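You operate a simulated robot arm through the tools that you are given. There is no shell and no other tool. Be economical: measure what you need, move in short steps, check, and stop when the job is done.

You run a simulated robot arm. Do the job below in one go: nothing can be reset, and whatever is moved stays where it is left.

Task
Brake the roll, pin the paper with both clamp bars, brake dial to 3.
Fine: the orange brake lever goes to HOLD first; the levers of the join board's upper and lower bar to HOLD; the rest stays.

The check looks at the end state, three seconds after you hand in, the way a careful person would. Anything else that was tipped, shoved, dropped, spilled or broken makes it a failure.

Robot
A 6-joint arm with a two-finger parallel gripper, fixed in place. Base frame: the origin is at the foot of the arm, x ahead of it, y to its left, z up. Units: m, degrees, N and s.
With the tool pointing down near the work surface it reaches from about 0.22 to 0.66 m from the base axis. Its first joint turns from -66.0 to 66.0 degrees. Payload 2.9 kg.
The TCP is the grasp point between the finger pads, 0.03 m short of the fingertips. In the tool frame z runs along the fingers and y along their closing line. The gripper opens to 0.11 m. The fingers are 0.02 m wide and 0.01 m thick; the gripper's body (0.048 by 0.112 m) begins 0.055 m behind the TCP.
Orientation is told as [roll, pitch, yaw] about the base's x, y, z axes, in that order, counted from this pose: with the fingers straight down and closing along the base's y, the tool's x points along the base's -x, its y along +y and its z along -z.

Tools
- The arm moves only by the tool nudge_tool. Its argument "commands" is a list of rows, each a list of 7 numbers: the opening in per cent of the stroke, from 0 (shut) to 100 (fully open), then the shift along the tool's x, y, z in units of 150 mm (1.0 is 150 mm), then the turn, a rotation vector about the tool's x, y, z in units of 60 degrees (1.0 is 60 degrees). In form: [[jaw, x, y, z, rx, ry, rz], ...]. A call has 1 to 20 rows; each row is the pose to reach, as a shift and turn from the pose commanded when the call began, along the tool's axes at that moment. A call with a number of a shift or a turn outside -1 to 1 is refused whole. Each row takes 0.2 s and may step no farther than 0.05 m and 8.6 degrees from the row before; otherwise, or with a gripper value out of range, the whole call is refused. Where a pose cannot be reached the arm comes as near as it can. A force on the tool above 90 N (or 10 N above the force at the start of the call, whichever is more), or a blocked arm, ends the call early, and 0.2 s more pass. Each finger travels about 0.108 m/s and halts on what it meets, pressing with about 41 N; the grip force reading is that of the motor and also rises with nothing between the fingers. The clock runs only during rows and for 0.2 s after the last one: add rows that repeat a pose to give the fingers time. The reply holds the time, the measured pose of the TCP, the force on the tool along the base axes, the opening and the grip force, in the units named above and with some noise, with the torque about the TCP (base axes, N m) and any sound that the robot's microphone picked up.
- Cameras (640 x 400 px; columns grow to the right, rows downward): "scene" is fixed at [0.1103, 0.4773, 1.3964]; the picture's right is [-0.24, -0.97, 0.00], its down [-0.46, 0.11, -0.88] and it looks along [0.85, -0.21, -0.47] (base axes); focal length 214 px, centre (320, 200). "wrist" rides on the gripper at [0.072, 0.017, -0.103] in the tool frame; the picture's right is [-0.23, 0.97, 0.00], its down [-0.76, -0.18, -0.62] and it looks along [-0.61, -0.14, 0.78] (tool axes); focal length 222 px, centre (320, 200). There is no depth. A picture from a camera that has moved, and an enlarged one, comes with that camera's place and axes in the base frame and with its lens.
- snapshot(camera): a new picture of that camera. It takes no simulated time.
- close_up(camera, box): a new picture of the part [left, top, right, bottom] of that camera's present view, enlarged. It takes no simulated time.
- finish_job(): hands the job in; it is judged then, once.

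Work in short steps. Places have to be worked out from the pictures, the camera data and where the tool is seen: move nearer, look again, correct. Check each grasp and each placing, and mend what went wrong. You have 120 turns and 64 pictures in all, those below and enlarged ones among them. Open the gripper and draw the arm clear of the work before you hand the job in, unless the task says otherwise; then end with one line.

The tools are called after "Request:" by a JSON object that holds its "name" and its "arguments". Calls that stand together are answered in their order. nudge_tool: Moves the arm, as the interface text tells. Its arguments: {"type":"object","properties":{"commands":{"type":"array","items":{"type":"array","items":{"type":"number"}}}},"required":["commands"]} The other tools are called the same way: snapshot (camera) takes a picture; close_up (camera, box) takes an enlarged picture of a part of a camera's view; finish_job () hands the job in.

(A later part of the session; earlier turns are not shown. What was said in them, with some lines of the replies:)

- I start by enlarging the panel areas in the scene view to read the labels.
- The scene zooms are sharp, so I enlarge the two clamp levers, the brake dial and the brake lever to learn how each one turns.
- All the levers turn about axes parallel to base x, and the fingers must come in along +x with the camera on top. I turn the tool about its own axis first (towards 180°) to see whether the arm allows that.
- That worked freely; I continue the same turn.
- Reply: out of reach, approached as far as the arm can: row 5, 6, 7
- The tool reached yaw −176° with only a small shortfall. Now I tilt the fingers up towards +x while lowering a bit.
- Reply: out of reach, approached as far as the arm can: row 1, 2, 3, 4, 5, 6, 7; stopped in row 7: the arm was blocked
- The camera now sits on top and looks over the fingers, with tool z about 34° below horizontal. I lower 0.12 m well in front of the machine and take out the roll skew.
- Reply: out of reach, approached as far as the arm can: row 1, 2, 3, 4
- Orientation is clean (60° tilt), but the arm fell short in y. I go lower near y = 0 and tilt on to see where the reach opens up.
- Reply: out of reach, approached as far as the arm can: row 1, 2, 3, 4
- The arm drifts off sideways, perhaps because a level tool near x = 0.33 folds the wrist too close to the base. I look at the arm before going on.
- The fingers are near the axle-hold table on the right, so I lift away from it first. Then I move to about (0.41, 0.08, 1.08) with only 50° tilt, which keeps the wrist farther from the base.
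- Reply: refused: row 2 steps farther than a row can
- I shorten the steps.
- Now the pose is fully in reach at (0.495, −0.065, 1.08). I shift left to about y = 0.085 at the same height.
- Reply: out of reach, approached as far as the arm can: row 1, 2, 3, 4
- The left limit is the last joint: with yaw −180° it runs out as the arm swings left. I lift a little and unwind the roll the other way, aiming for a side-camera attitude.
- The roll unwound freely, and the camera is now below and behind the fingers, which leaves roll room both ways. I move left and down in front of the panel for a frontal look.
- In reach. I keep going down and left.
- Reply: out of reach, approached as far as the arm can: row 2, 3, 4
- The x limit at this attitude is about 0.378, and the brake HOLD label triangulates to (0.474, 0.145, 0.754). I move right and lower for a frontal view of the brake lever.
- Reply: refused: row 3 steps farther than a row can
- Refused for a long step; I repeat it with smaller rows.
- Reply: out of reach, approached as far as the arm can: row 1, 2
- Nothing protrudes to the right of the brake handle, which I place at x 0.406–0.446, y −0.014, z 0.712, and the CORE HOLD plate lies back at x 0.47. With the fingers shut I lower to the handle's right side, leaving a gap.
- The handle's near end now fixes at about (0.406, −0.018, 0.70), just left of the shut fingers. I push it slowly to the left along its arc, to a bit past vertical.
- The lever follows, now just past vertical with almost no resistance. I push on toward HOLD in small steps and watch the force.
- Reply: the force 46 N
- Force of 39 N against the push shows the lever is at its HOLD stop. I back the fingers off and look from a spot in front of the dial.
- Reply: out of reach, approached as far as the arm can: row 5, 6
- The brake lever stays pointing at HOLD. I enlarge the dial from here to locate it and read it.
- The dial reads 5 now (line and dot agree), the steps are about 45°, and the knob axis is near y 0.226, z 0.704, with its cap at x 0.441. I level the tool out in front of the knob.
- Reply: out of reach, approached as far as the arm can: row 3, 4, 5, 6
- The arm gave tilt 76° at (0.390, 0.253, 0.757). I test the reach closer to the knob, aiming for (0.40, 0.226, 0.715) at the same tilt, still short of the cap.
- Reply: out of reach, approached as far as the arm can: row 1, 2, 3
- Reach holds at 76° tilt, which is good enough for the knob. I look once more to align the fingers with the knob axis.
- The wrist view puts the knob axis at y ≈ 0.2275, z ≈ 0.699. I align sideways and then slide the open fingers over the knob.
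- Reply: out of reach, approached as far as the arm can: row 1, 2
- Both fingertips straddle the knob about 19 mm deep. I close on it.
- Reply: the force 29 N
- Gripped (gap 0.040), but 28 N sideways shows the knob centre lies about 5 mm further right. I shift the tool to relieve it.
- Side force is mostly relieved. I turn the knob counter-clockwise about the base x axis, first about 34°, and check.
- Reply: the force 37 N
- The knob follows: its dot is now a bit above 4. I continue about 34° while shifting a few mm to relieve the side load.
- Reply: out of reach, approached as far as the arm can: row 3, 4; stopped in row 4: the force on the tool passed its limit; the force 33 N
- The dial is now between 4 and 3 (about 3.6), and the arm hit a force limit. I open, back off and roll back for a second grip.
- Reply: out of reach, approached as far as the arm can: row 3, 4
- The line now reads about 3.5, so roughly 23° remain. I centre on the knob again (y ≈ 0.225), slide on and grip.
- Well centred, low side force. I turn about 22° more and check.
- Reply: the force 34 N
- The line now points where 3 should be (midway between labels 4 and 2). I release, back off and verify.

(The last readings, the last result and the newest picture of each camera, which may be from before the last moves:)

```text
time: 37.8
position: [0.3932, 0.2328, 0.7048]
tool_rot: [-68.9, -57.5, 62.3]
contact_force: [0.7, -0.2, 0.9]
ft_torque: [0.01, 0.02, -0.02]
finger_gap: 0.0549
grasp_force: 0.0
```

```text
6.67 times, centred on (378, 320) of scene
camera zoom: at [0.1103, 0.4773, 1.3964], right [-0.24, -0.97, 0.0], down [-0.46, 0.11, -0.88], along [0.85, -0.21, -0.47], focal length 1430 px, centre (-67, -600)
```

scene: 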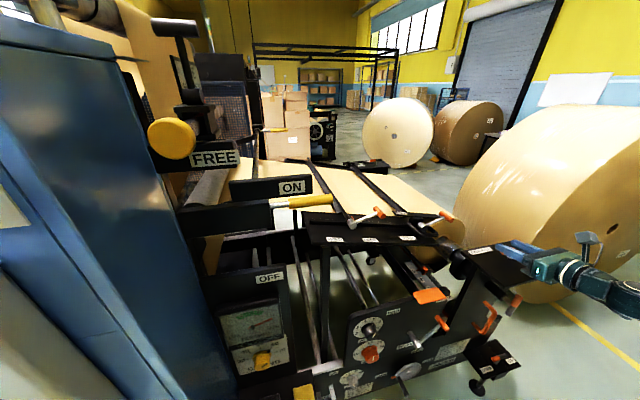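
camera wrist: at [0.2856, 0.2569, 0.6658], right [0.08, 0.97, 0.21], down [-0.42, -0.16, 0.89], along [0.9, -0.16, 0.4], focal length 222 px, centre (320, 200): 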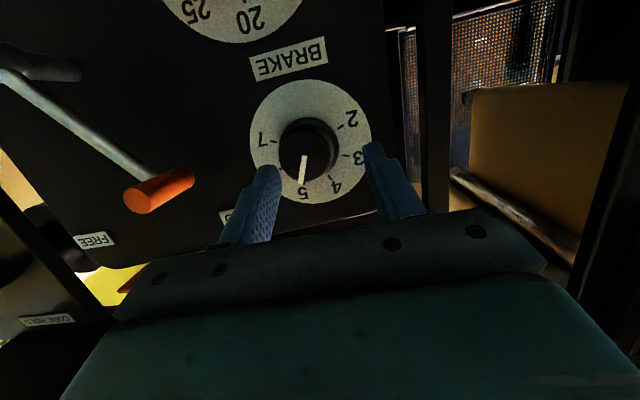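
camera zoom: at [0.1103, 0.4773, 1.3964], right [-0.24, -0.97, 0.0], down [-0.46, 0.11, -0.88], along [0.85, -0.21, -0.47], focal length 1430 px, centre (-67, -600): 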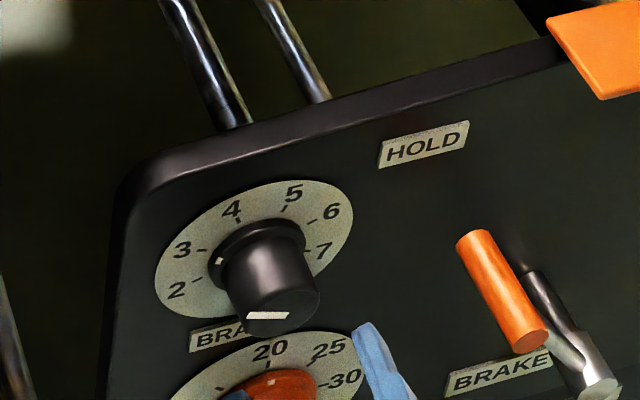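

The reading is near 3, perhaps slightly past it. I enlarge further to judge the line and dot precisely.

Request:
{"name": "close_up", "arguments": {"camera": "wrist", "box": [280, 70, 370, 160]}}

Request:
{"name": "close_up", "arguments": {"camera": "scene", "box": [350, 312, 386, 344]}}

```text
4.44 times, centred on (325, 115) of wrist
camera zoom: at [0.2749, 0.2287, 0.6547], right [0.1, 0.95, -0.3], down [-0.42, 0.31, 0.85], along [0.9, 0.04, 0.43], focal length 987 px, centre (298, 578)
```

zoom: 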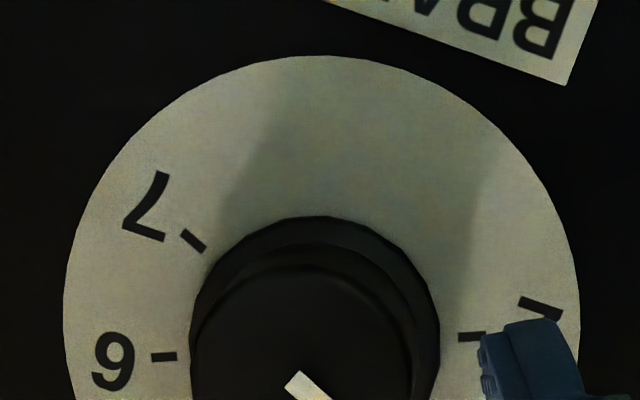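

```text
12.50 times, centred on (368, 328) of scene
camera zoom: at [0.1103, 0.4773, 1.3964], right [-0.24, -0.97, 0.0], down [-0.46, 0.11, -0.88], along [0.85, -0.21, -0.47], focal length 2681 px, centre (-280, -1400)
```

zoom: 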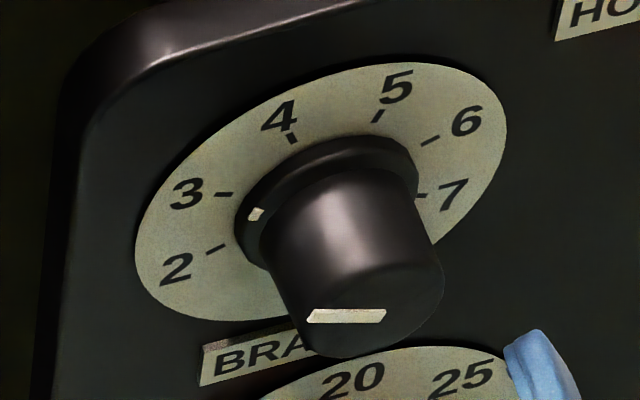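

Projecting the ticks, dot and cap line onto the dial plane puts the pointer at 22–23° above left; the 3 tick is at 22.5°, so the dial is at 3. I now go straight up toward the join board.

Request:
{"name": "nudge_tool", "arguments": {"commands": [[40, -0.21, -0.125, -0.048, 0, 0, 0], [40, -0.42, -0.25, -0.096, 0, 0, 0], [40, -0.63, -0.375, -0.145, 0, 0, 0], [40, -0.843, -0.501, -0.193, 0, 0, 0]]}}

Request:
{"name": "nudge_tool", "arguments": {"commands": [[40, -0.21, -0.125, -0.048, 0, 0, 0], [40, -0.42, -0.25, -0.096, 0, 0, 0], [40, -0.63, -0.375, -0.145, 0, 0, 0], [40, -0.843, -0.501, -0.193, 0, 0, 0]]}}

Request:
{"name": "nudge_tool", "arguments": {"commands": [[27, -0.21, -0.125, -0.048, -0.0, 0, 0.12], [27, -0.28, -0.17, -0.064, 0, 0, 0.24], [27, -0.28, -0.17, -0.064, 0, 0, 0.36], [27, -0.28, -0.17, -0.064, 0, 0, 0.48]]}}

Request:
{"name": "snapshot", "arguments": {"camera": "wrist"}}

```text
time: 38.8
position: [0.3926, 0.2302, 0.8506]
tool_rot: [-68.8, -57.4, 62.1]
contact_force: [-0.3, 0.4, 0.4]
ft_torque: [-0.02, 0.03, 0.02]
finger_gap: 0.0442
grasp_force: 0.1
```

```text
time: 39.8
position: [0.397, 0.2301, 1.0034]
tool_rot: [-68.9, -57.5, 62.1]
contact_force: [0.1, -0.7, 1.3]
ft_torque: [0.0, 0.0, 0.0]
finger_gap: 0.0439
grasp_force: 0.0
```

```text
time: 40.8
position: [0.394, 0.2319, 1.0524]
tool_rot: [-9.2, -78.8, -0.5]
contact_force: [-1.2, -0.5, -0.6]
ft_torque: [0.01, -0.02, 0.03]
finger_gap: 0.0296
grasp_force: 0.1
```

```text
24 pictures are left
camera wrist: at [0.2814, 0.2652, 1.0006], right [0.2, 0.96, 0.19], down [-0.48, -0.07, 0.87], along [0.85, -0.27, 0.45], focal length 222 px, centre (320, 200)
```

wrist: 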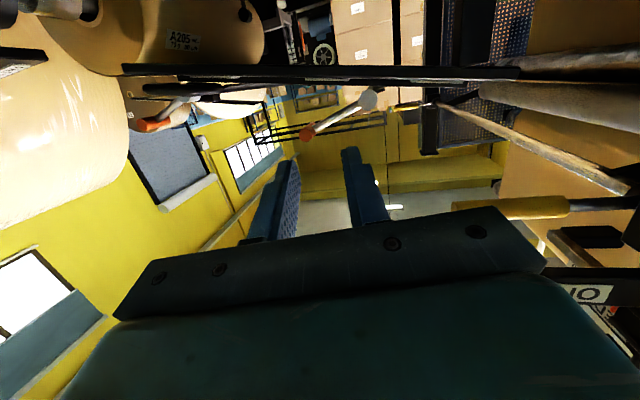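

From two views: upper lever pivot ≈ (y 0.258, z 1.028), handle near end (0.576, 0.172, 1.053); lower lever pivot ≈ (−0.009, 0.98), handle near end (0.58, −0.092, 1.002). I roll the tool so the jaws close across the upper lever's swing.

Request:
{"name": "nudge_tool", "arguments": {"commands": [[36, 0, 0, 0, -0.026, -0.006, 0.122], [36, 0, 0, 0, -0.052, -0.012, 0.245], [36, 0, 0, 0, -0.077, -0.017, 0.367], [36, 0, 0, 0, -0.103, -0.023, 0.49], [36, 0, 0, 0, -0.129, -0.029, 0.612]]}}

Request:
{"name": "nudge_tool", "arguments": {"commands": [[36, 0, 0, 0, -0.026, -0.006, 0.122], [36, 0, 0, 0, -0.052, -0.012, 0.245], [36, 0, 0, 0, -0.077, -0.017, 0.367], [36, 0, 0, 0, -0.103, -0.023, 0.49], [36, 0, 0, 0, -0.129, -0.029, 0.612]]}}

```text
time: 42.0
position: [0.393, 0.2327, 1.0529]
tool_rot: [77.7, -53.2, -83.1]
contact_force: [0.5, -0.3, 0.5]
ft_torque: [-0.01, 0.01, -0.02]
finger_gap: 0.0396
grasp_force: 0.1
```

```text
time: 43.2
position: [0.4124, 0.2421, 1.0743]
tool_rot: [88.6, -16.9, -89.6]
contact_force: [0.0, -0.5, -0.1]
ft_torque: [-0.02, -0.01, -0.02]
finger_gap: 0.0396
grasp_force: 0.2
out of reach, approached as far as the arm can: row 3, 4, 5
```

The tool is level with the closing line across the swing. I move to just in front of the upper handle and check alignment.

Request:
{"name": "nudge_tool", "arguments": {"commands": [[36, -0.14, -0.09, 0.1, 0, 0, 0], [36, -0.28, -0.18, 0.25, 0, 0, 0], [36, -0.42, -0.268, 0.48, 0, 0, 0], [36, -0.42, -0.268, 0.7, 0, 0, 0]]}}

Request:
{"name": "snapshot", "arguments": {"camera": "wrist"}}

Request:
{"name": "close_up", "arguments": {"camera": "scene", "box": [320, 180, 416, 240]}}

```text
time: 44.2
position: [0.517, 0.1707, 1.0529]
tool_rot: [89.8, -17.2, -89.9]
contact_force: [-0.2, -0.5, 0.5]
ft_torque: [-0.01, 0.0, -0.01]
finger_gap: 0.0396
grasp_force: 0.1
out of reach, approached as far as the arm can: row 1, 2
```

```text
23 pictures are left
camera wrist: at [0.4125, 0.2438, 1.0485], right [0.0, 0.07, 1.0], down [-0.62, -0.78, 0.06], along [0.78, -0.62, 0.04], focal length 222 px, centre (320, 200)
```

wrist: 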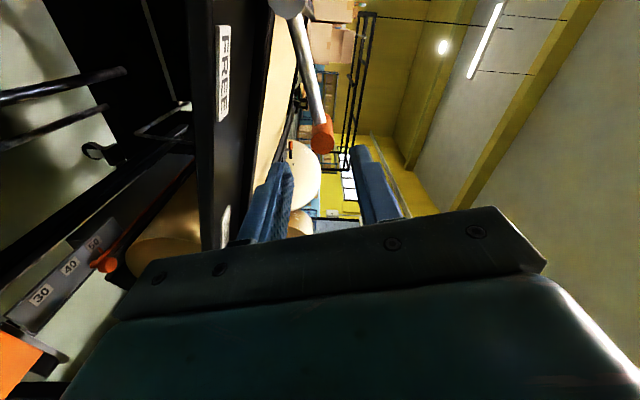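

```text
6.67 times, centred on (368, 210) of scene
camera zoom: at [0.1103, 0.4773, 1.3964], right [-0.24, -0.97, 0.0], down [-0.46, 0.11, -0.88], along [0.85, -0.21, -0.47], focal length 1430 px, centre (0, 133)
```

zoom: 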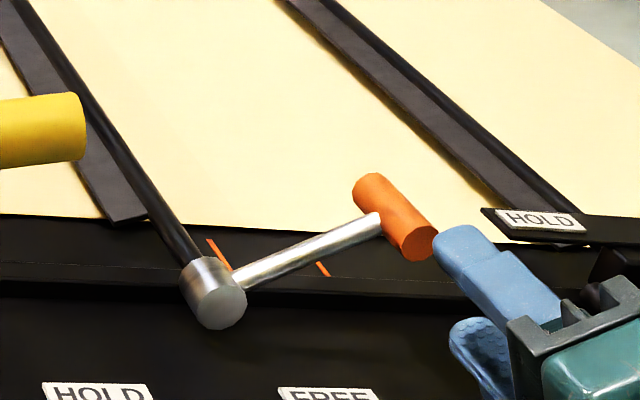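

The handle is centred between the jaws in height and within a few mm radially. I slide forward so the fingers straddle it.

Request:
{"name": "nudge_tool", "arguments": {"commands": [[36, 0.019, 0.006, 0.12, 0, 0, 0], [36, 0.019, 0.006, 0.24, 0, 0, 0], [36, 0.019, 0.006, 0.353, 0, 0, 0]]}}

Request:
{"name": "close_up", "arguments": {"camera": "wrist", "box": [240, 60, 420, 240]}}

```text
time: 45.0
position: [0.5717, 0.1751, 1.0554]
tool_rot: [89.8, -17.2, -89.9]
contact_force: [0.4, 0.6, 0.7]
ft_torque: [0.04, -0.03, 0.01]
finger_gap: 0.0396
grasp_force: 0.1
```

```text
2.22 times, centred on (330, 150) of wrist
camera zoom: at [0.4665, 0.2487, 1.0496], right [0.0, 0.07, 1.0], down [-0.62, -0.78, 0.06], along [0.78, -0.62, 0.04], focal length 494 px, centre (298, 311)
```

zoom: 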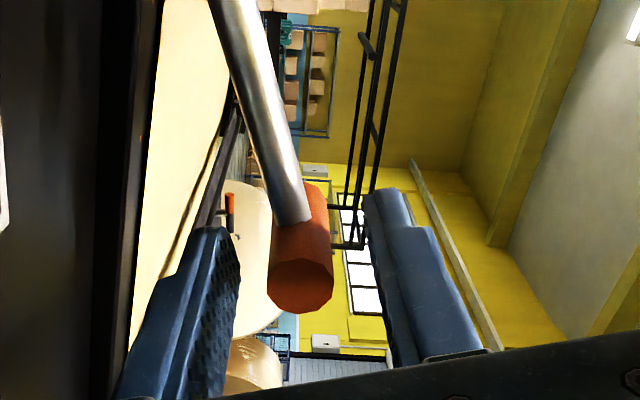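

The jaws straddle the handle with clear gaps. I sweep along the lever's arc around its pivot, turning the tool with it, for the first 56°.

Request:
{"name": "nudge_tool", "arguments": {"commands": [[36, 0.0057, 0.081, 0, 0, 0, -0.133], [36, 0.0226, 0.1607, 0, 0, 0, -0.267], [36, 0.0504, 0.237, 0, 0, 0, -0.4], [36, 0.0886, 0.309, 0, 0, 0, -0.533], [36, 0.1364, 0.375, 0, 0, 0, -0.667], [36, 0.193, 0.433, 0, 0, 0, -0.8], [36, 0.257, 0.483, 0, 0, 0, -0.933]]}}

Request:
{"name": "close_up", "arguments": {"camera": "wrist", "box": [240, 60, 420, 240]}}

```text
time: 46.6
position: [0.5702, 0.2337, 1.1129]
tool_rot: [89.7, -73.3, -89.6]
contact_force: [-1.1, -0.2, -0.6]
ft_torque: [0.02, 0.04, -0.02]
finger_gap: 0.0399
grasp_force: 0.3
```

```text
2.22 times, centred on (330, 150) of wrist
camera zoom: at [0.4658, 0.2702, 1.0476], right [0.0, 0.87, 0.5], down [-0.62, -0.39, 0.68], along [0.78, -0.31, 0.54], focal length 494 px, centre (298, 311)
```

zoom: 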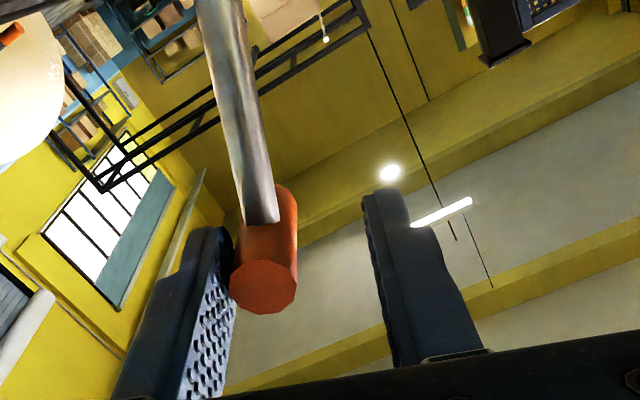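

The lever follows with no load. I continue the arc another 48°.

Request:
{"name": "nudge_tool", "arguments": {"commands": [[36, 0.0057, 0.081, 0, 0, 0, -0.133], [36, 0.0226, 0.1607, 0, 0, 0, -0.267], [36, 0.0504, 0.237, 0, 0, 0, -0.4], [36, 0.0886, 0.309, 0, 0, 0, -0.533], [36, 0.1364, 0.375, 0, 0, 0, -0.667], [36, 0.193, 0.433, 0, 0, 0, -0.8]]}}

Request:
{"name": "snapshot", "arguments": {"camera": "scene"}}

```text
time: 48.0
position: [0.5746, 0.2819, 1.1072]
tool_rot: [-91.1, -58.0, 88.2]
contact_force: [-8.9, -79.9, 17.2]
ft_torque: [0.57, -0.36, -0.33]
finger_gap: 0.078
grasp_force: 39.3
```

```text
19 pictures are left
```

scene: 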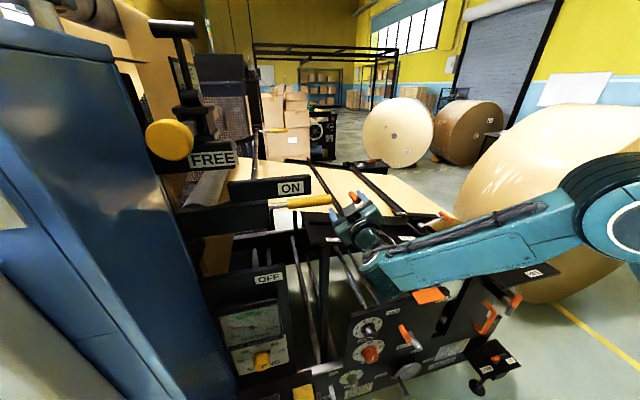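

High load: the jaws were pushed apart, so the lever has stopped near vertical. I look closely before doing anything.

Request:
{"name": "close_up", "arguments": {"camera": "scene", "box": [310, 170, 422, 240]}}

Request:
{"name": "close_up", "arguments": {"camera": "wrist", "box": [200, 0, 440, 240]}}

```text
5.71 times, centred on (366, 205) of scene
camera zoom: at [0.1098, 0.4746, 1.3974], right [-0.24, -0.97, 0.0], down [-0.46, 0.12, -0.88], along [0.85, -0.21, -0.47], focal length 1226 px, centre (57, 171)
```

zoom: 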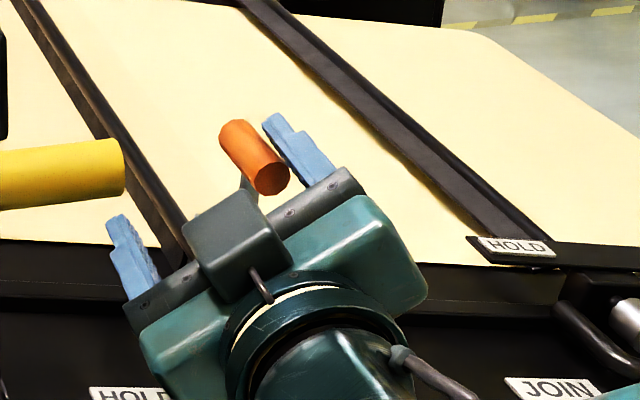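

```text
1.67 times, centred on (320, 120) of wrist
camera zoom: at [0.4698, 0.2629, 1.036], right [0.05, 0.95, -0.32], down [-0.62, 0.28, 0.73], along [0.78, 0.16, 0.6], focal length 370 px, centre (320, 333)
```

zoom: 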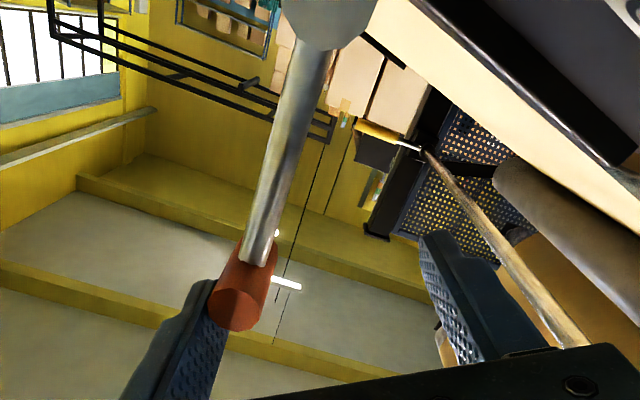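

The lever stands vertical and resisted about 80 N, so it is either a stop or a stiff point. I back the load off and look at the lever and bar.

Request:
{"name": "nudge_tool", "arguments": {"commands": [[60, 0.0057, -0.081, 0, 0, 0, 0.133], [60, 0.0226, -0.1607, 0, 0, 0, 0.267], [60, 0.0387, -0.21, 0, 0, 0, 0.35], [60, 0.0387, -0.21, 0, 0, 0, 0.35]]}}

Request:
{"name": "nudge_tool", "arguments": {"commands": [[60, 0, 0, -0.2, 0, 0, 0], [60, 0, 0, -0.45, 0, 0, 0], [60, 0, 0.0, -0.7, 0, 0, 0]]}}

Request:
{"name": "close_up", "arguments": {"camera": "scene", "box": [310, 170, 422, 240]}}

```text
time: 49.0
position: [0.5676, 0.2747, 1.1139]
tool_rot: [-88.6, -80.0, 89.0]
contact_force: [-0.3, -1.2, -0.3]
ft_torque: [0.02, -0.01, 0.0]
finger_gap: 0.0658
grasp_force: 0.1
```

```text
time: 49.8
position: [0.4668, 0.2749, 1.1153]
tool_rot: [-89.6, -79.9, 89.7]
contact_force: [0.1, 0.6, 0.1]
ft_torque: [0.0, 0.0, -0.04]
finger_gap: 0.066
grasp_force: 0.1
```

```text
5.71 times, centred on (366, 205) of scene
camera zoom: at [0.1103, 0.4773, 1.3964], right [-0.24, -0.97, 0.0], down [-0.46, 0.11, -0.88], along [0.85, -0.21, -0.47], focal length 1226 px, centre (57, 171)
```

zoom: 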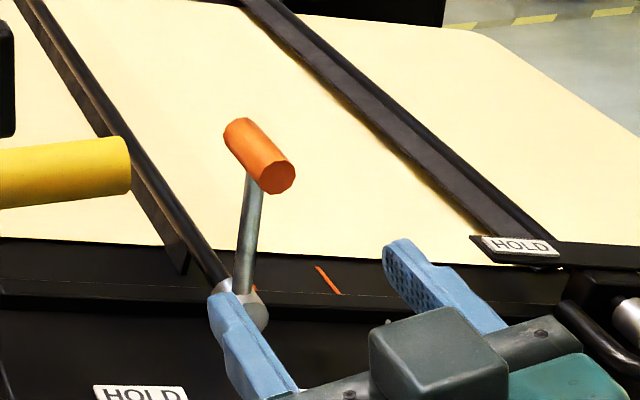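

The lever stays vertical and the bar's blade has swung down with it. I enlarge to see whether the blade is really pressed on the paper, next to the still-free lower bar.

Request:
{"name": "close_up", "arguments": {"camera": "scene", "box": [315, 190, 363, 226]}}

Request:
{"name": "close_up", "arguments": {"camera": "scene", "box": [375, 190, 455, 240]}}

```text
11.11 times, centred on (339, 208) of scene
camera zoom: at [0.1103, 0.4773, 1.3964], right [-0.24, -0.97, 0.0], down [-0.46, 0.11, -0.88], along [0.85, -0.21, -0.47], focal length 2383 px, centre (109, 111)
```

zoom: 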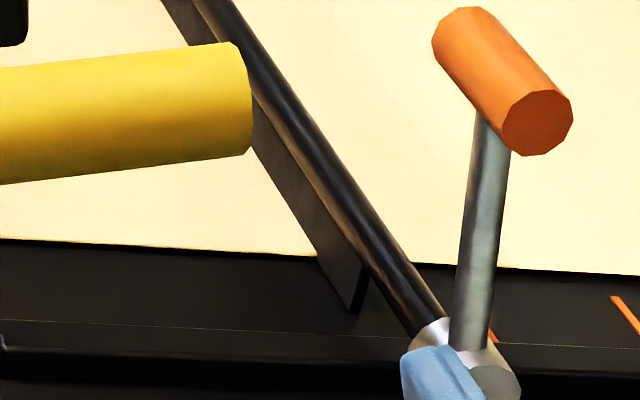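

```text
8.00 times, centred on (415, 215) of scene
camera zoom: at [0.1103, 0.4773, 1.3964], right [-0.24, -0.97, 0.0], down [-0.46, 0.11, -0.88], along [0.85, -0.21, -0.47], focal length 1716 px, centre (-440, 80)
```

zoom: 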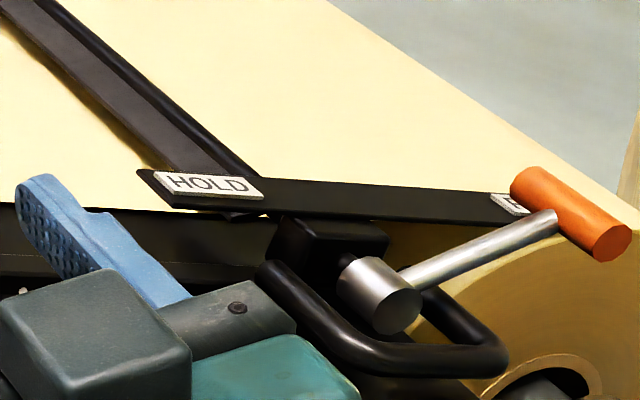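

With the upper bar, the blade edge now lies on the paper without the gap shadow the free lower bar shows, so vertical is its HOLD stop. I swing over to the lower lever, keeping clear of the board.

Request:
{"name": "nudge_tool", "arguments": {"commands": [[36, 0.028, -0.2, 0.02, 0, 0, 0.14], [36, 0.056, -0.4, 0.04, 0, 0, 0.28], [36, 0.085, -0.6, 0.06, 0, 0, 0.42], [36, 0.113, -0.8, 0.08, 0, 0, 0.56], [36, 0.142, -0.99, 0.1, 0, 0, 0.7]]}}

```text
time: 51.0
position: [0.4806, 0.1222, 1.1176]
tool_rot: [89.7, -57.9, -89.7]
contact_force: [0.2, -0.9, -0.7]
ft_torque: [-0.01, 0.02, 0.01]
finger_gap: 0.0397
grasp_force: 0.2
```

Next leg: on to y ≈ −0.03 while rolling the jaws to the lever's swing direction.

Request:
{"name": "nudge_tool", "arguments": {"commands": [[36, -0.07, -0.19, 0.04, 0, 0, 0.133], [36, -0.145, -0.38, 0.08, 0, 0, 0.267], [36, -0.216, -0.57, 0.12, 0, 0, 0.4], [36, -0.29, -0.76, 0.16, 0, 0, 0.533], [36, -0.36, -0.954, 0.2, 0, 0, 0.667]]}}

```text
time: 52.4
position: [0.5085, -0.0632, 1.072]
tool_rot: [86.7, -34.6, -93.6]
contact_force: [0.8, 0.3, -0.1]
ft_torque: [-0.01, 0.0, -0.02]
finger_gap: 0.0398
grasp_force: 0.1
stopped in row 5: the arm was blocked; the commanded pose is now the measured one
```

The arm stopped at roll 55° with no contact force, likely a joint limit; that roll is still usable. I go to just in front of the lower handle and look.

Request:
{"name": "nudge_tool", "arguments": {"commands": [[36, 0.05, -0.23, 0.03, 0, 0, 0], [36, 0.108, -0.463, 0.085, 0, 0, 0]]}}

Request:
{"name": "snapshot", "arguments": {"camera": "wrist"}}

Request:
{"name": "snapshot", "arguments": {"camera": "scene"}}

```text
time: 53.0
position: [0.5175, -0.0903, 1.0045]
tool_rot: [85.6, -36.0, -93.1]
contact_force: [0.8, 0.0, 4.4]
ft_torque: [0.08, 0.29, -0.03]
finger_gap: 0.0397
grasp_force: 0.1
```

```text
13 pictures are left
camera wrist: at [0.4191, -0.0124, 0.9821], right [0.1, 0.38, 0.92], down [-0.67, -0.66, 0.34], along [0.74, -0.65, 0.19], focal length 222 px, centre (320, 200)
```

wrist: 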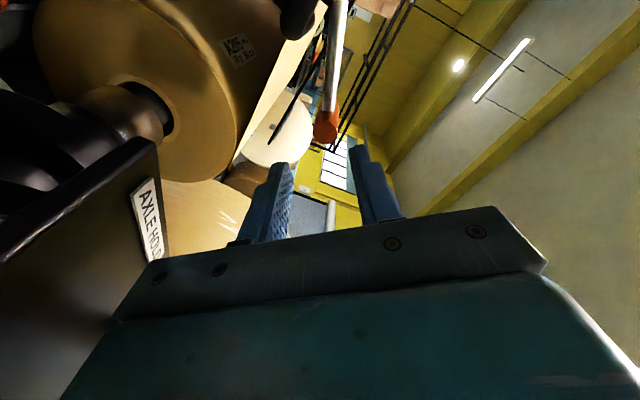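

```text
12 pictures are left
```

scene: 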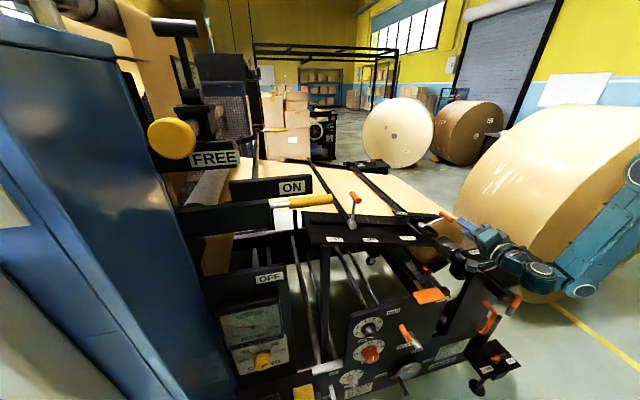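

A 4.4 N upward load with its torque suggests the gripper body is just brushing the axle table, whose edge lies below it. I lift slightly and dip the fingertips 25° so the body rises clear.

Request:
{"name": "nudge_tool", "arguments": {"commands": [[36, -0.044, 0.129, -0.043, 0, 0, 0], [36, -0.044, 0.129, -0.043, 0.114, 0.078, -0.013], [36, -0.044, 0.129, -0.043, 0.228, 0.156, -0.026], [36, -0.044, 0.129, -0.043, 0.342, 0.234, -0.04]]}}

Request:
{"name": "close_up", "arguments": {"camera": "wrist", "box": [220, 60, 440, 260]}}

```text
time: 54.0
position: [0.5101, -0.0822, 1.0272]
tool_rot: [56.8, -32.5, -76.8]
contact_force: [0.0, -0.6, 0.3]
ft_torque: [0.01, 0.03, 0.01]
finger_gap: 0.0397
grasp_force: 0.1
out of reach, approached as far as the arm can: row 2
```

```text
2.00 times, centred on (330, 160) of wrist
camera zoom: at [0.4117, -0.0038, 1.048], right [0.47, 0.36, 0.81], down [-0.48, -0.67, 0.57], along [0.74, -0.65, -0.14], focal length 444 px, centre (300, 280)
```

zoom: 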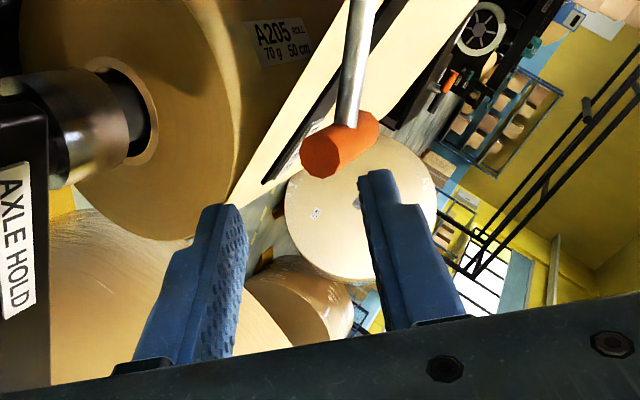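

Contact is gone; the handle's near end is at about (0.575, −0.085, 1.001). I open a little wider and slide the jaws over it.

Request:
{"name": "nudge_tool", "arguments": {"commands": [[46, 0, 0.031, 0.03, 0, 0, 0], [46, -0.007, 0.06, 0.17, 0, 0, 0], [46, -0.014, 0.08, 0.3, 0, 0, 0], [46, -0.021, 0.093, 0.418, 0, 0, 0]]}}

Request:
{"name": "close_up", "arguments": {"camera": "wrist", "box": [220, 60, 440, 260]}}

```text
time: 55.0
position: [0.5712, -0.0847, 1.0077]
tool_rot: [56.8, -32.5, -76.8]
contact_force: [1.1, 0.6, -0.5]
ft_torque: [-0.01, 0.01, 0.03]
finger_gap: 0.0505
grasp_force: 0.1
```

```text
2.00 times, centred on (330, 160) of wrist
camera zoom: at [0.4725, -0.0061, 1.0285], right [0.46, 0.36, 0.81], down [-0.48, -0.67, 0.57], along [0.75, -0.65, -0.14], focal length 444 px, centre (300, 280)
```

zoom: 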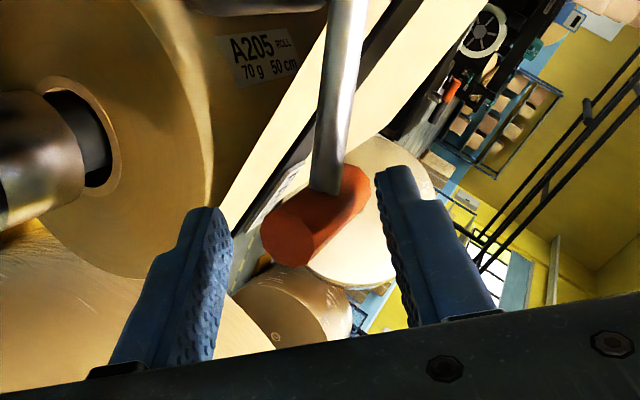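

Nicely straddled. I sweep the lower lever along its arc about its pivot, the first 56°.

Request:
{"name": "nudge_tool", "arguments": {"commands": [[46, -0.0113, 0.0657, -0.0346, 0.0259, -0.0584, -0.1167], [46, -0.0123, 0.133, -0.0677, 0.0517, -0.1168, -0.2333], [46, -0.0029, 0.2007, -0.0987, 0.0776, -0.1752, -0.35], [46, 0.0165, 0.2675, -0.1271, 0.1035, -0.2336, -0.4667], [46, 0.0456, 0.3321, -0.1522, 0.1293, -0.292, -0.5833], [46, 0.0839, 0.3932, -0.1736, 0.1552, -0.3504, -0.7], [46, 0.1306, 0.4495, -0.1908, 0.1811, -0.4088, -0.8167]]}}

Request:
{"name": "close_up", "arguments": {"camera": "wrist", "box": [200, 40, 440, 260]}}

```text
time: 56.6
position: [0.5728, -0.0263, 1.059]
tool_rot: [-21.4, -79.2, -4.9]
contact_force: [-1.8, -1.3, -0.2]
ft_torque: [-0.01, -0.03, -0.02]
finger_gap: 0.0513
grasp_force: 0.6
```

```text
1.82 times, centred on (320, 150) of wrist
camera zoom: at [0.4746, 0.0345, 1.004], right [0.47, 0.87, 0.16], down [-0.48, 0.1, 0.87], along [0.74, -0.48, 0.47], focal length 404 px, centre (320, 291)
```

zoom: 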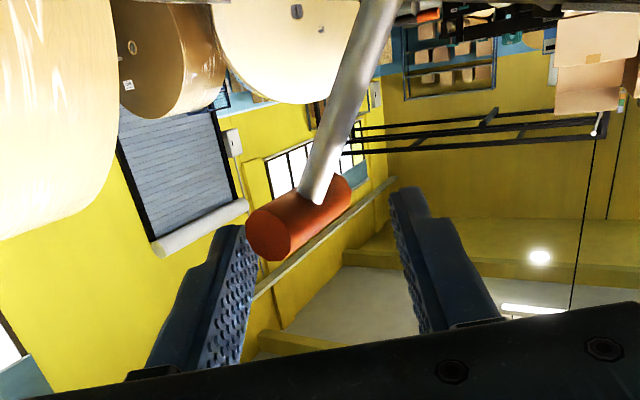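

The lower lever is at about 61° and following. I push on to the left in small steps toward its stop, watching the force.

Request:
{"name": "nudge_tool", "arguments": {"commands": [[46, -0.015, 0.066, -0.035, 0, 0, 0], [46, -0.03, 0.132, -0.071, 0, 0, 0], [46, -0.045, 0.197, -0.107, 0, 0, 0], [46, -0.055, 0.24, -0.13, 0, 0, 0]]}}

```text
time: 57.6
position: [0.573, 0.0118, 1.0677]
tool_rot: [-20.9, -79.3, -5.3]
contact_force: [0.0, -0.2, -1.1]
ft_torque: [0.0, 0.02, 0.03]
finger_gap: 0.0504
grasp_force: 0.1
```

No resistance yet; I continue in finer steps.

Request:
{"name": "nudge_tool", "arguments": {"commands": [[46, 0, 0.036, -0.0174, 0, 0, 0], [46, 0, 0.072, -0.035, 0, 0, 0]]}}

Request:
{"name": "close_up", "arguments": {"camera": "scene", "box": [375, 170, 471, 240]}}

```text
time: 58.2
position: [0.5729, 0.0223, 1.0675]
tool_rot: [-21.5, -79.3, -5.1]
contact_force: [-2.3, -9.8, 4.3]
ft_torque: [-0.19, 0.03, -0.05]
finger_gap: 0.0555
grasp_force: 4.8
```

```text
5.71 times, centred on (423, 205) of scene
camera zoom: at [0.1101, 0.477, 1.3965], right [-0.24, -0.97, 0.0], down [-0.46, 0.12, -0.88], along [0.85, -0.21, -0.47], focal length 1226 px, centre (-269, 171)
```

zoom: 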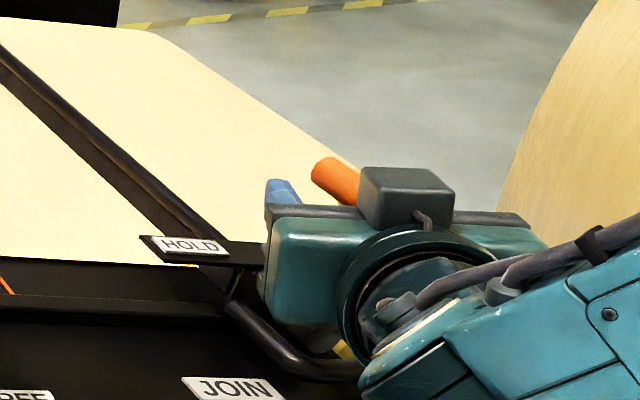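

Resistance has begun (10 N). I push a little further to make sure the lever sits at its stop.

Request:
{"name": "nudge_tool", "arguments": {"commands": [[46, 0, 0.036, -0.0174, 0, 0, 0], [46, 0, 0.065, -0.03, 0, 0, 0], [46, 0, 0.065, -0.03, 0, 0, 0]]}}

```text
time: 59.0
position: [0.5741, 0.0363, 1.0686]
tool_rot: [-20.8, -79.1, -5.5]
contact_force: [-4.0, -2.8, 1.0]
ft_torque: [-0.02, -0.03, -0.07]
finger_gap: 0.0528
grasp_force: 2.0
```

The load dropped again, so the lever is still moving. I keep pushing in small steps until a firm stop.

Request:
{"name": "nudge_tool", "arguments": {"commands": [[46, 0, 0.036, -0.0174, 0, 0, 0], [46, 0, 0.072, -0.035, 0, 0, 0], [46, 0, 0.072, -0.035, 0, 0, 0]]}}

Request:
{"name": "close_up", "arguments": {"camera": "wrist", "box": [200, 0, 440, 240]}}

```text
time: 59.8
position: [0.5727, 0.048, 1.0676]
tool_rot: [-20.8, -79.2, -5.4]
contact_force: [-0.5, -3.2, 1.6]
ft_torque: [-0.02, 0.0, -0.06]
finger_gap: 0.0522
grasp_force: 2.0
```

```text
1.67 times, centred on (320, 120) of wrist
camera zoom: at [0.4756, 0.1091, 1.013], right [0.47, 0.87, 0.16], down [-0.48, 0.1, 0.87], along [0.74, -0.48, 0.47], focal length 370 px, centre (320, 333)
```

zoom: 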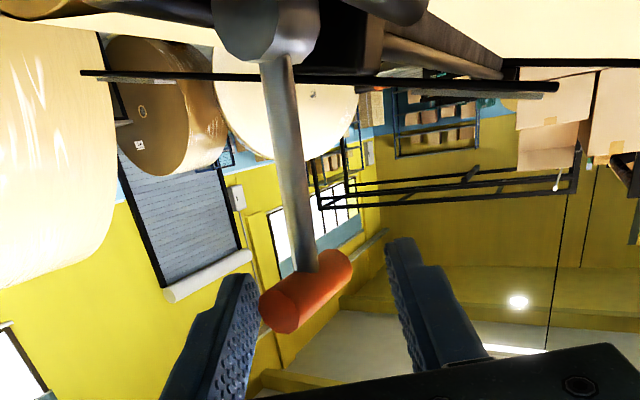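

The pivot itself now appears further left than expected, so I may be shifting a sliding part rather than the lever. I stop pushing and check in the scene view.

Request:
{"name": "close_up", "arguments": {"camera": "scene", "box": [335, 180, 463, 260]}}

```text
5.00 times, centred on (399, 220) of scene
camera zoom: at [0.1102, 0.4772, 1.3964], right [-0.24, -0.97, 0.0], down [-0.46, 0.11, -0.88], along [0.85, -0.21, -0.47], focal length 1072 px, centre (-75, 100)
```

zoom: 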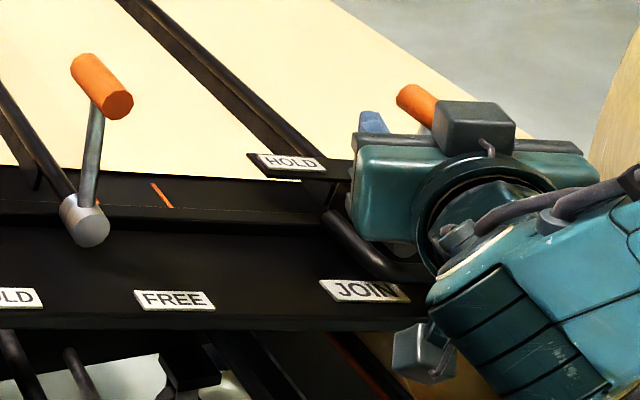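

The HOLD label plate has moved about 8 px left: the whole lower-bar carriage slid roughly 28 mm along the board, and it must go back. First I withdraw the jaws from the lever without dragging it.

Request:
{"name": "nudge_tool", "arguments": {"commands": [[50, 0, -0.06, 0.029, 0, 0, 0], [50, 0.04, -0.15, -0.146, 0, 0, 0], [50, 0.08, -0.235, -0.32, 0, 0, 0], [50, 0.116, -0.323, -0.496, 0, 0, 0]]}}

Request:
{"name": "nudge_tool", "arguments": {"commands": [[0, 0.007, 0.07, -0.009, -0.07, 0.092, -0.024], [0, 0.014, 0.14, -0.017, -0.139, 0.185, -0.049], [0, 0.022, 0.21, -0.026, -0.208, 0.277, -0.073], [0, 0.03, 0.29, -0.034, -0.278, 0.369, -0.097], [0, 0.037, 0.362, -0.043, -0.348, 0.462, -0.122], [0, 0.037, 0.362, -0.043, -0.417, 0.554, -0.146]]}}

Request:
{"name": "close_up", "arguments": {"camera": "scene", "box": [375, 190, 455, 240]}}

```text
time: 60.8
position: [0.4822, 0.0368, 1.0656]
tool_rot: [-20.9, -79.3, -5.4]
contact_force: [0.4, -0.7, -0.5]
ft_torque: [0.01, 0.01, 0.02]
finger_gap: 0.055
grasp_force: 0.1
```

```text
time: 62.2
position: [0.5, 0.088, 1.0576]
tool_rot: [0.0, -45.1, 0.1]
contact_force: [0.3, -0.8, -0.7]
ft_torque: [0.01, 0.0, 0.0]
finger_gap: 0.0
grasp_force: 37.5
```

```text
8.00 times, centred on (415, 215) of scene
camera zoom: at [0.1103, 0.4773, 1.3964], right [-0.24, -0.97, 0.0], down [-0.46, 0.11, -0.88], along [0.85, -0.21, -0.47], focal length 1716 px, centre (-440, 80)
```

zoom: 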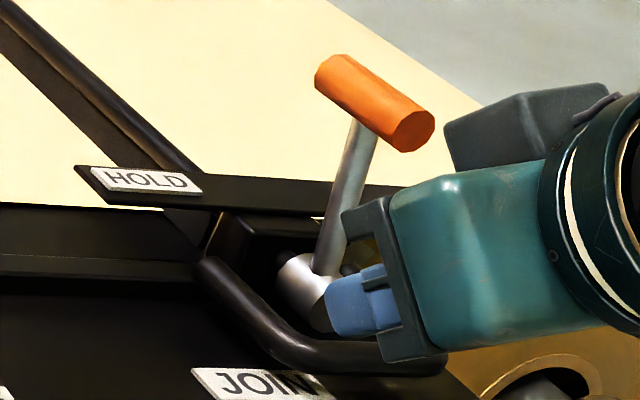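

The carriage tip sits 60 px (≈ 27–28 mm) left of its old place, and the lower lever stands vertical just like the upper. I look with the wrist camera at the carriage's loop handle, which I want to push back to the right.

Request:
{"name": "snapshot", "arguments": {"camera": "wrist"}}

```text
4 pictures are left
camera wrist: at [0.374, 0.1043, 1.0793], right [0.16, 0.97, 0.16], down [0.1, -0.18, 0.98], along [0.98, -0.14, -0.12], focal length 222 px, centre (320, 200)
```

wrist: 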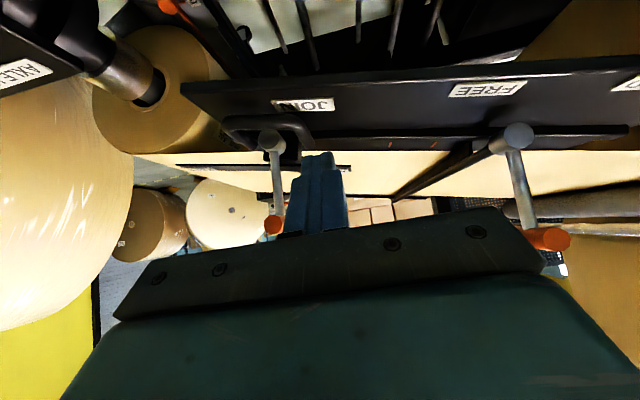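

The loop's left leg is at about (0.60, 0.072, 0.98), just above the board. To keep the gripper body clear of the lever I roll 90° so its narrow side faces the lever.

Request:
{"name": "nudge_tool", "arguments": {"commands": [[0, 0, 0.04, 0, 0, 0, 0.14], [0, 0, 0.08, 0, 0, 0, 0.28], [0, 0, 0.1, 0, 0, 0, 0.42], [0, 0, 0.1, 0, 0, 0, 0.56], [0, 0, 0.1, 0, 0, 0, 0.7], [0, 0, 0.1, 0, 0, 0, 0.75]]}}

Request:
{"name": "nudge_tool", "arguments": {"commands": [[0, 0, 0, 0, 0, 0, 0.14], [0, 0, 0, 0, 0, 0, 0.28], [0, 0, 0, 0, 0, 0, 0.42], [0, 0, 0, 0, 0, 0, 0.56], [0, 0, 0, 0, 0, 0, 0.7], [0, 0, 0, 0, 0, 0, 0.75]]}}

```text
time: 63.6
position: [0.4999, 0.1042, 1.0579]
tool_rot: [35.4, -30.1, -55.0]
contact_force: [0.0, 0.0, 0.6]
ft_torque: [0.0, -0.01, 0.04]
finger_gap: 0.0002
grasp_force: 37.9
```

```text
time: 65.0
position: [0.5005, 0.1044, 1.0581]
tool_rot: [45.0, 0.0, -90.1]
contact_force: [-0.2, -0.3, 0.2]
ft_torque: [0.03, 0.03, 0.0]
finger_gap: 0.0001
grasp_force: 37.4
```

Clean. I lower the shut fingers to the left of the loop's leg, staying about a centimetre off the board.

Request:
{"name": "nudge_tool", "arguments": {"commands": [[0, 0, 0.048, 0.2, 0, 0, 0], [0, 0, 0.096, 0.4, 0, 0, 0], [0, 0, 0.144, 0.596, 0, 0, 0]]}}

Request:
{"name": "close_up", "arguments": {"camera": "scene", "box": [375, 190, 455, 240]}}

```text
time: 65.8
position: [0.5788, 0.1018, 1.0098]
tool_rot: [45.0, 0.0, -90.2]
contact_force: [0.1, 0.2, 0.2]
ft_torque: [-0.02, 0.01, -0.02]
finger_gap: 0.0
grasp_force: 37.9
```

```text
8.00 times, centred on (415, 215) of scene
camera zoom: at [0.1103, 0.4773, 1.3964], right [-0.24, -0.97, 0.0], down [-0.46, 0.11, -0.88], along [0.85, -0.21, -0.47], focal length 1716 px, centre (-440, 80)
```

zoom: 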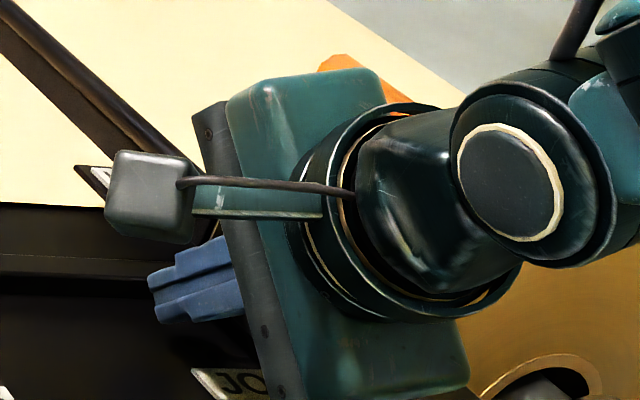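

The fingers are down left of the leg. I lower 4 mm more and push right slowly, checking the force for contact.

Request:
{"name": "nudge_tool", "arguments": {"commands": [[0, -0.04, -0.019, 0.019, 0, 0, 0], [0, -0.07, -0.019, 0.019, 0, 0, 0], [0, -0.1, -0.019, 0.019, 0, 0, 0], [0, -0.13, -0.019, 0.019, 0, 0, 0]]}}

```text
time: 66.8
position: [0.5788, 0.0827, 1.0054]
tool_rot: [45.0, -0.1, -90.0]
contact_force: [-0.1, 2.1, -0.6]
ft_torque: [0.04, 0.02, 0.05]
finger_gap: 0.0
grasp_force: 37.7
```

A hint of contact (2 N). I continue 8 mm.

Request:
{"name": "nudge_tool", "arguments": {"commands": [[0, -0.02, 0, 0, 0, 0, 0], [0, -0.04, 0, 0, 0, 0, 0], [0, -0.055, 0, 0, 0, 0, 0]]}}

```text
time: 67.6
position: [0.5779, 0.0757, 1.0053]
tool_rot: [45.0, -0.1, -90.1]
contact_force: [0.3, 0.8, -0.9]
ft_torque: [-0.04, 0.01, -0.02]
finger_gap: 0.0002
grasp_force: 38.2
```

Not conclusive yet; I go on another 8 mm.

Request:
{"name": "nudge_tool", "arguments": {"commands": [[0, -0.02, 0, 0, 0, 0, 0], [0, -0.04, 0, 0, 0, 0, 0], [0, -0.055, 0, 0, 0, 0, 0]]}}

```text
time: 68.4
position: [0.5784, 0.0679, 1.0074]
tool_rot: [45.2, -0.1, -90.1]
contact_force: [-0.1, 1.3, -0.9]
ft_torque: [0.03, 0.02, 0.03]
finger_gap: 0.0001
grasp_force: 37.4
```

Readings stay near zero with a slight positive y force, so I check in the scene picture whether the carriage is moving.

Request:
{"name": "close_up", "arguments": {"camera": "scene", "box": [375, 190, 455, 240]}}

```text
8.00 times, centred on (415, 215) of scene
camera zoom: at [0.1103, 0.4774, 1.3964], right [-0.24, -0.97, 0.0], down [-0.46, 0.11, -0.88], along [0.85, -0.21, -0.47], focal length 1716 px, centre (-440, 80)
```

zoom: 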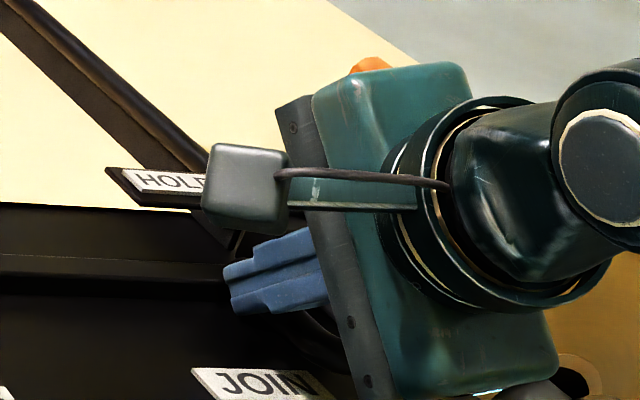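

The carriage moves with almost no force: its plate tip is now at 107 px, and the original place was 137 px. At about 1.95 px/mm that leaves some 15 mm to push.

Request:
{"name": "nudge_tool", "arguments": {"commands": [[0, -0.025, 0, 0, 0, 0, 0], [0, -0.05, 0, 0, 0, 0, 0], [0, -0.075, 0, 0, 0, 0, 0], [0, -0.098, 0, 0, 0, 0, 0], [0, -0.098, 0, 0, 0, 0, 0]]}}

Request:
{"name": "close_up", "arguments": {"camera": "scene", "box": [375, 190, 455, 240]}}

```text
time: 69.6
position: [0.5796, 0.0522, 1.0073]
tool_rot: [45.2, 0.0, -90.1]
contact_force: [-0.2, -0.1, 0.4]
ft_torque: [0.0, 0.01, 0.03]
finger_gap: 0.0
grasp_force: 37.7
```

```text
8.00 times, centred on (415, 215) of scene
camera zoom: at [0.1103, 0.4773, 1.3964], right [-0.24, -0.97, 0.0], down [-0.46, 0.11, -0.88], along [0.85, -0.21, -0.47], focal length 1716 px, centre (-440, 80)
```

zoom: 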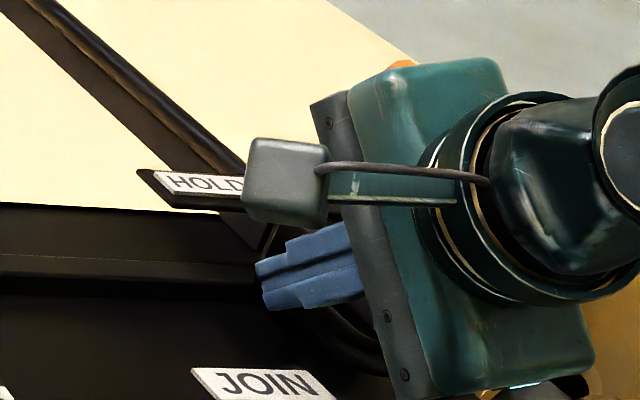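

The plate tip is back at 137 px, its original place. I ease off to the left and withdraw up and back, clear of the machine.

Request:
{"name": "nudge_tool", "arguments": {"commands": [[0, 0.05, 0, 0, 0, 0, 0], [0, 0.1, 0, 0, 0, 0, 0], [0, 0.1, 0, -0.2, 0, 0, 0], [0, 0.1, 0, -0.45, 0, 0, 0], [0, 0.1, 0, -0.7, 0, 0, 0], [40, 0.1, 0.1, -0.95, 0, 0, 0], [40, 0.1, 0.3, -0.95, 0, 0, 0], [40, 0.1, 0.5, -0.95, 0, 0, 0]]}}

Request:
{"name": "nudge_tool", "arguments": {"commands": [[60, 0, 0.1, -0.15, 0, 0, 0], [60, 0, 0.2, -0.3, 0, 0, 0], [60, -0.2, 0.2, -0.3, 0, 0, 0], [60, -0.45, 0.2, -0.3, 0, 0, 0], [60, -0.7, 0.2, -0.3, 0, 0, 0], [60, -0.95, 0.2, -0.3, 0, 0, 0]]}}

```text
time: 71.4
position: [0.5299, 0.0687, 1.1607]
tool_rot: [45.1, -0.1, -90.1]
contact_force: [-0.3, -0.5, 0.1]
ft_torque: [-0.04, 0.03, 0.02]
finger_gap: 0.0441
grasp_force: 0.1
```

```text
time: 72.8
position: [0.5191, -0.0769, 1.2114]
tool_rot: [45.2, 0.0, -90.0]
contact_force: [-0.4, -0.5, 0.1]
ft_torque: [0.02, -0.02, 0.02]
finger_gap: 0.066
grasp_force: 0.1
```

The arm is clear. I use the last picture to check the end state of all the controls.

Request:
{"name": "close_up", "arguments": {"camera": "scene", "box": [325, 185, 475, 365]}}

```text
2.22 times, centred on (400, 275) of scene
camera zoom: at [0.1103, 0.4773, 1.3964], right [-0.24, -0.97, 0.0], down [-0.46, 0.11, -0.88], along [0.85, -0.21, -0.47], focal length 477 px, centre (142, 33)
```

zoom: 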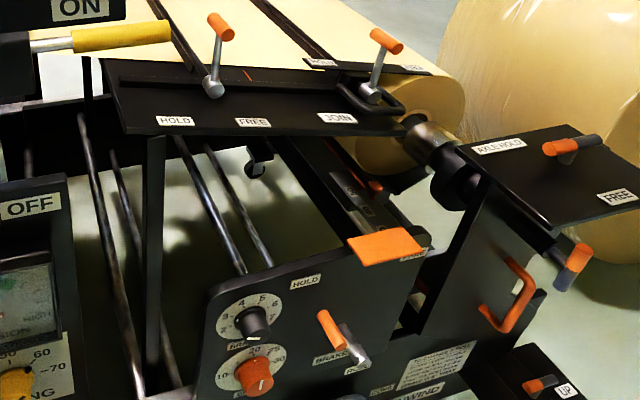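

The final picture shows the brake lever at HOLD, the dial at 3, both clamp levers upright at their stops with the carriage back in place, and the arm clear with its jaws open.

Request:
{"name": "finish_job", "arguments": {}}

```text
The job is handed in.
```

I braked the roll first, set the brake dial to 3, and swung both clamp-bar levers over to HOLD. While I was moving the lower lever, the lower-bar carriage slid about 28 mm along the board; I pushed it back and its label plate lines up with where it started. The gripper body also brushed the axle table lightly (about 4 N), with nothing seen to move. I took both clamp levers as fully at HOLD because the upper one met a hard stop and the lower one ended upright at the same angle.
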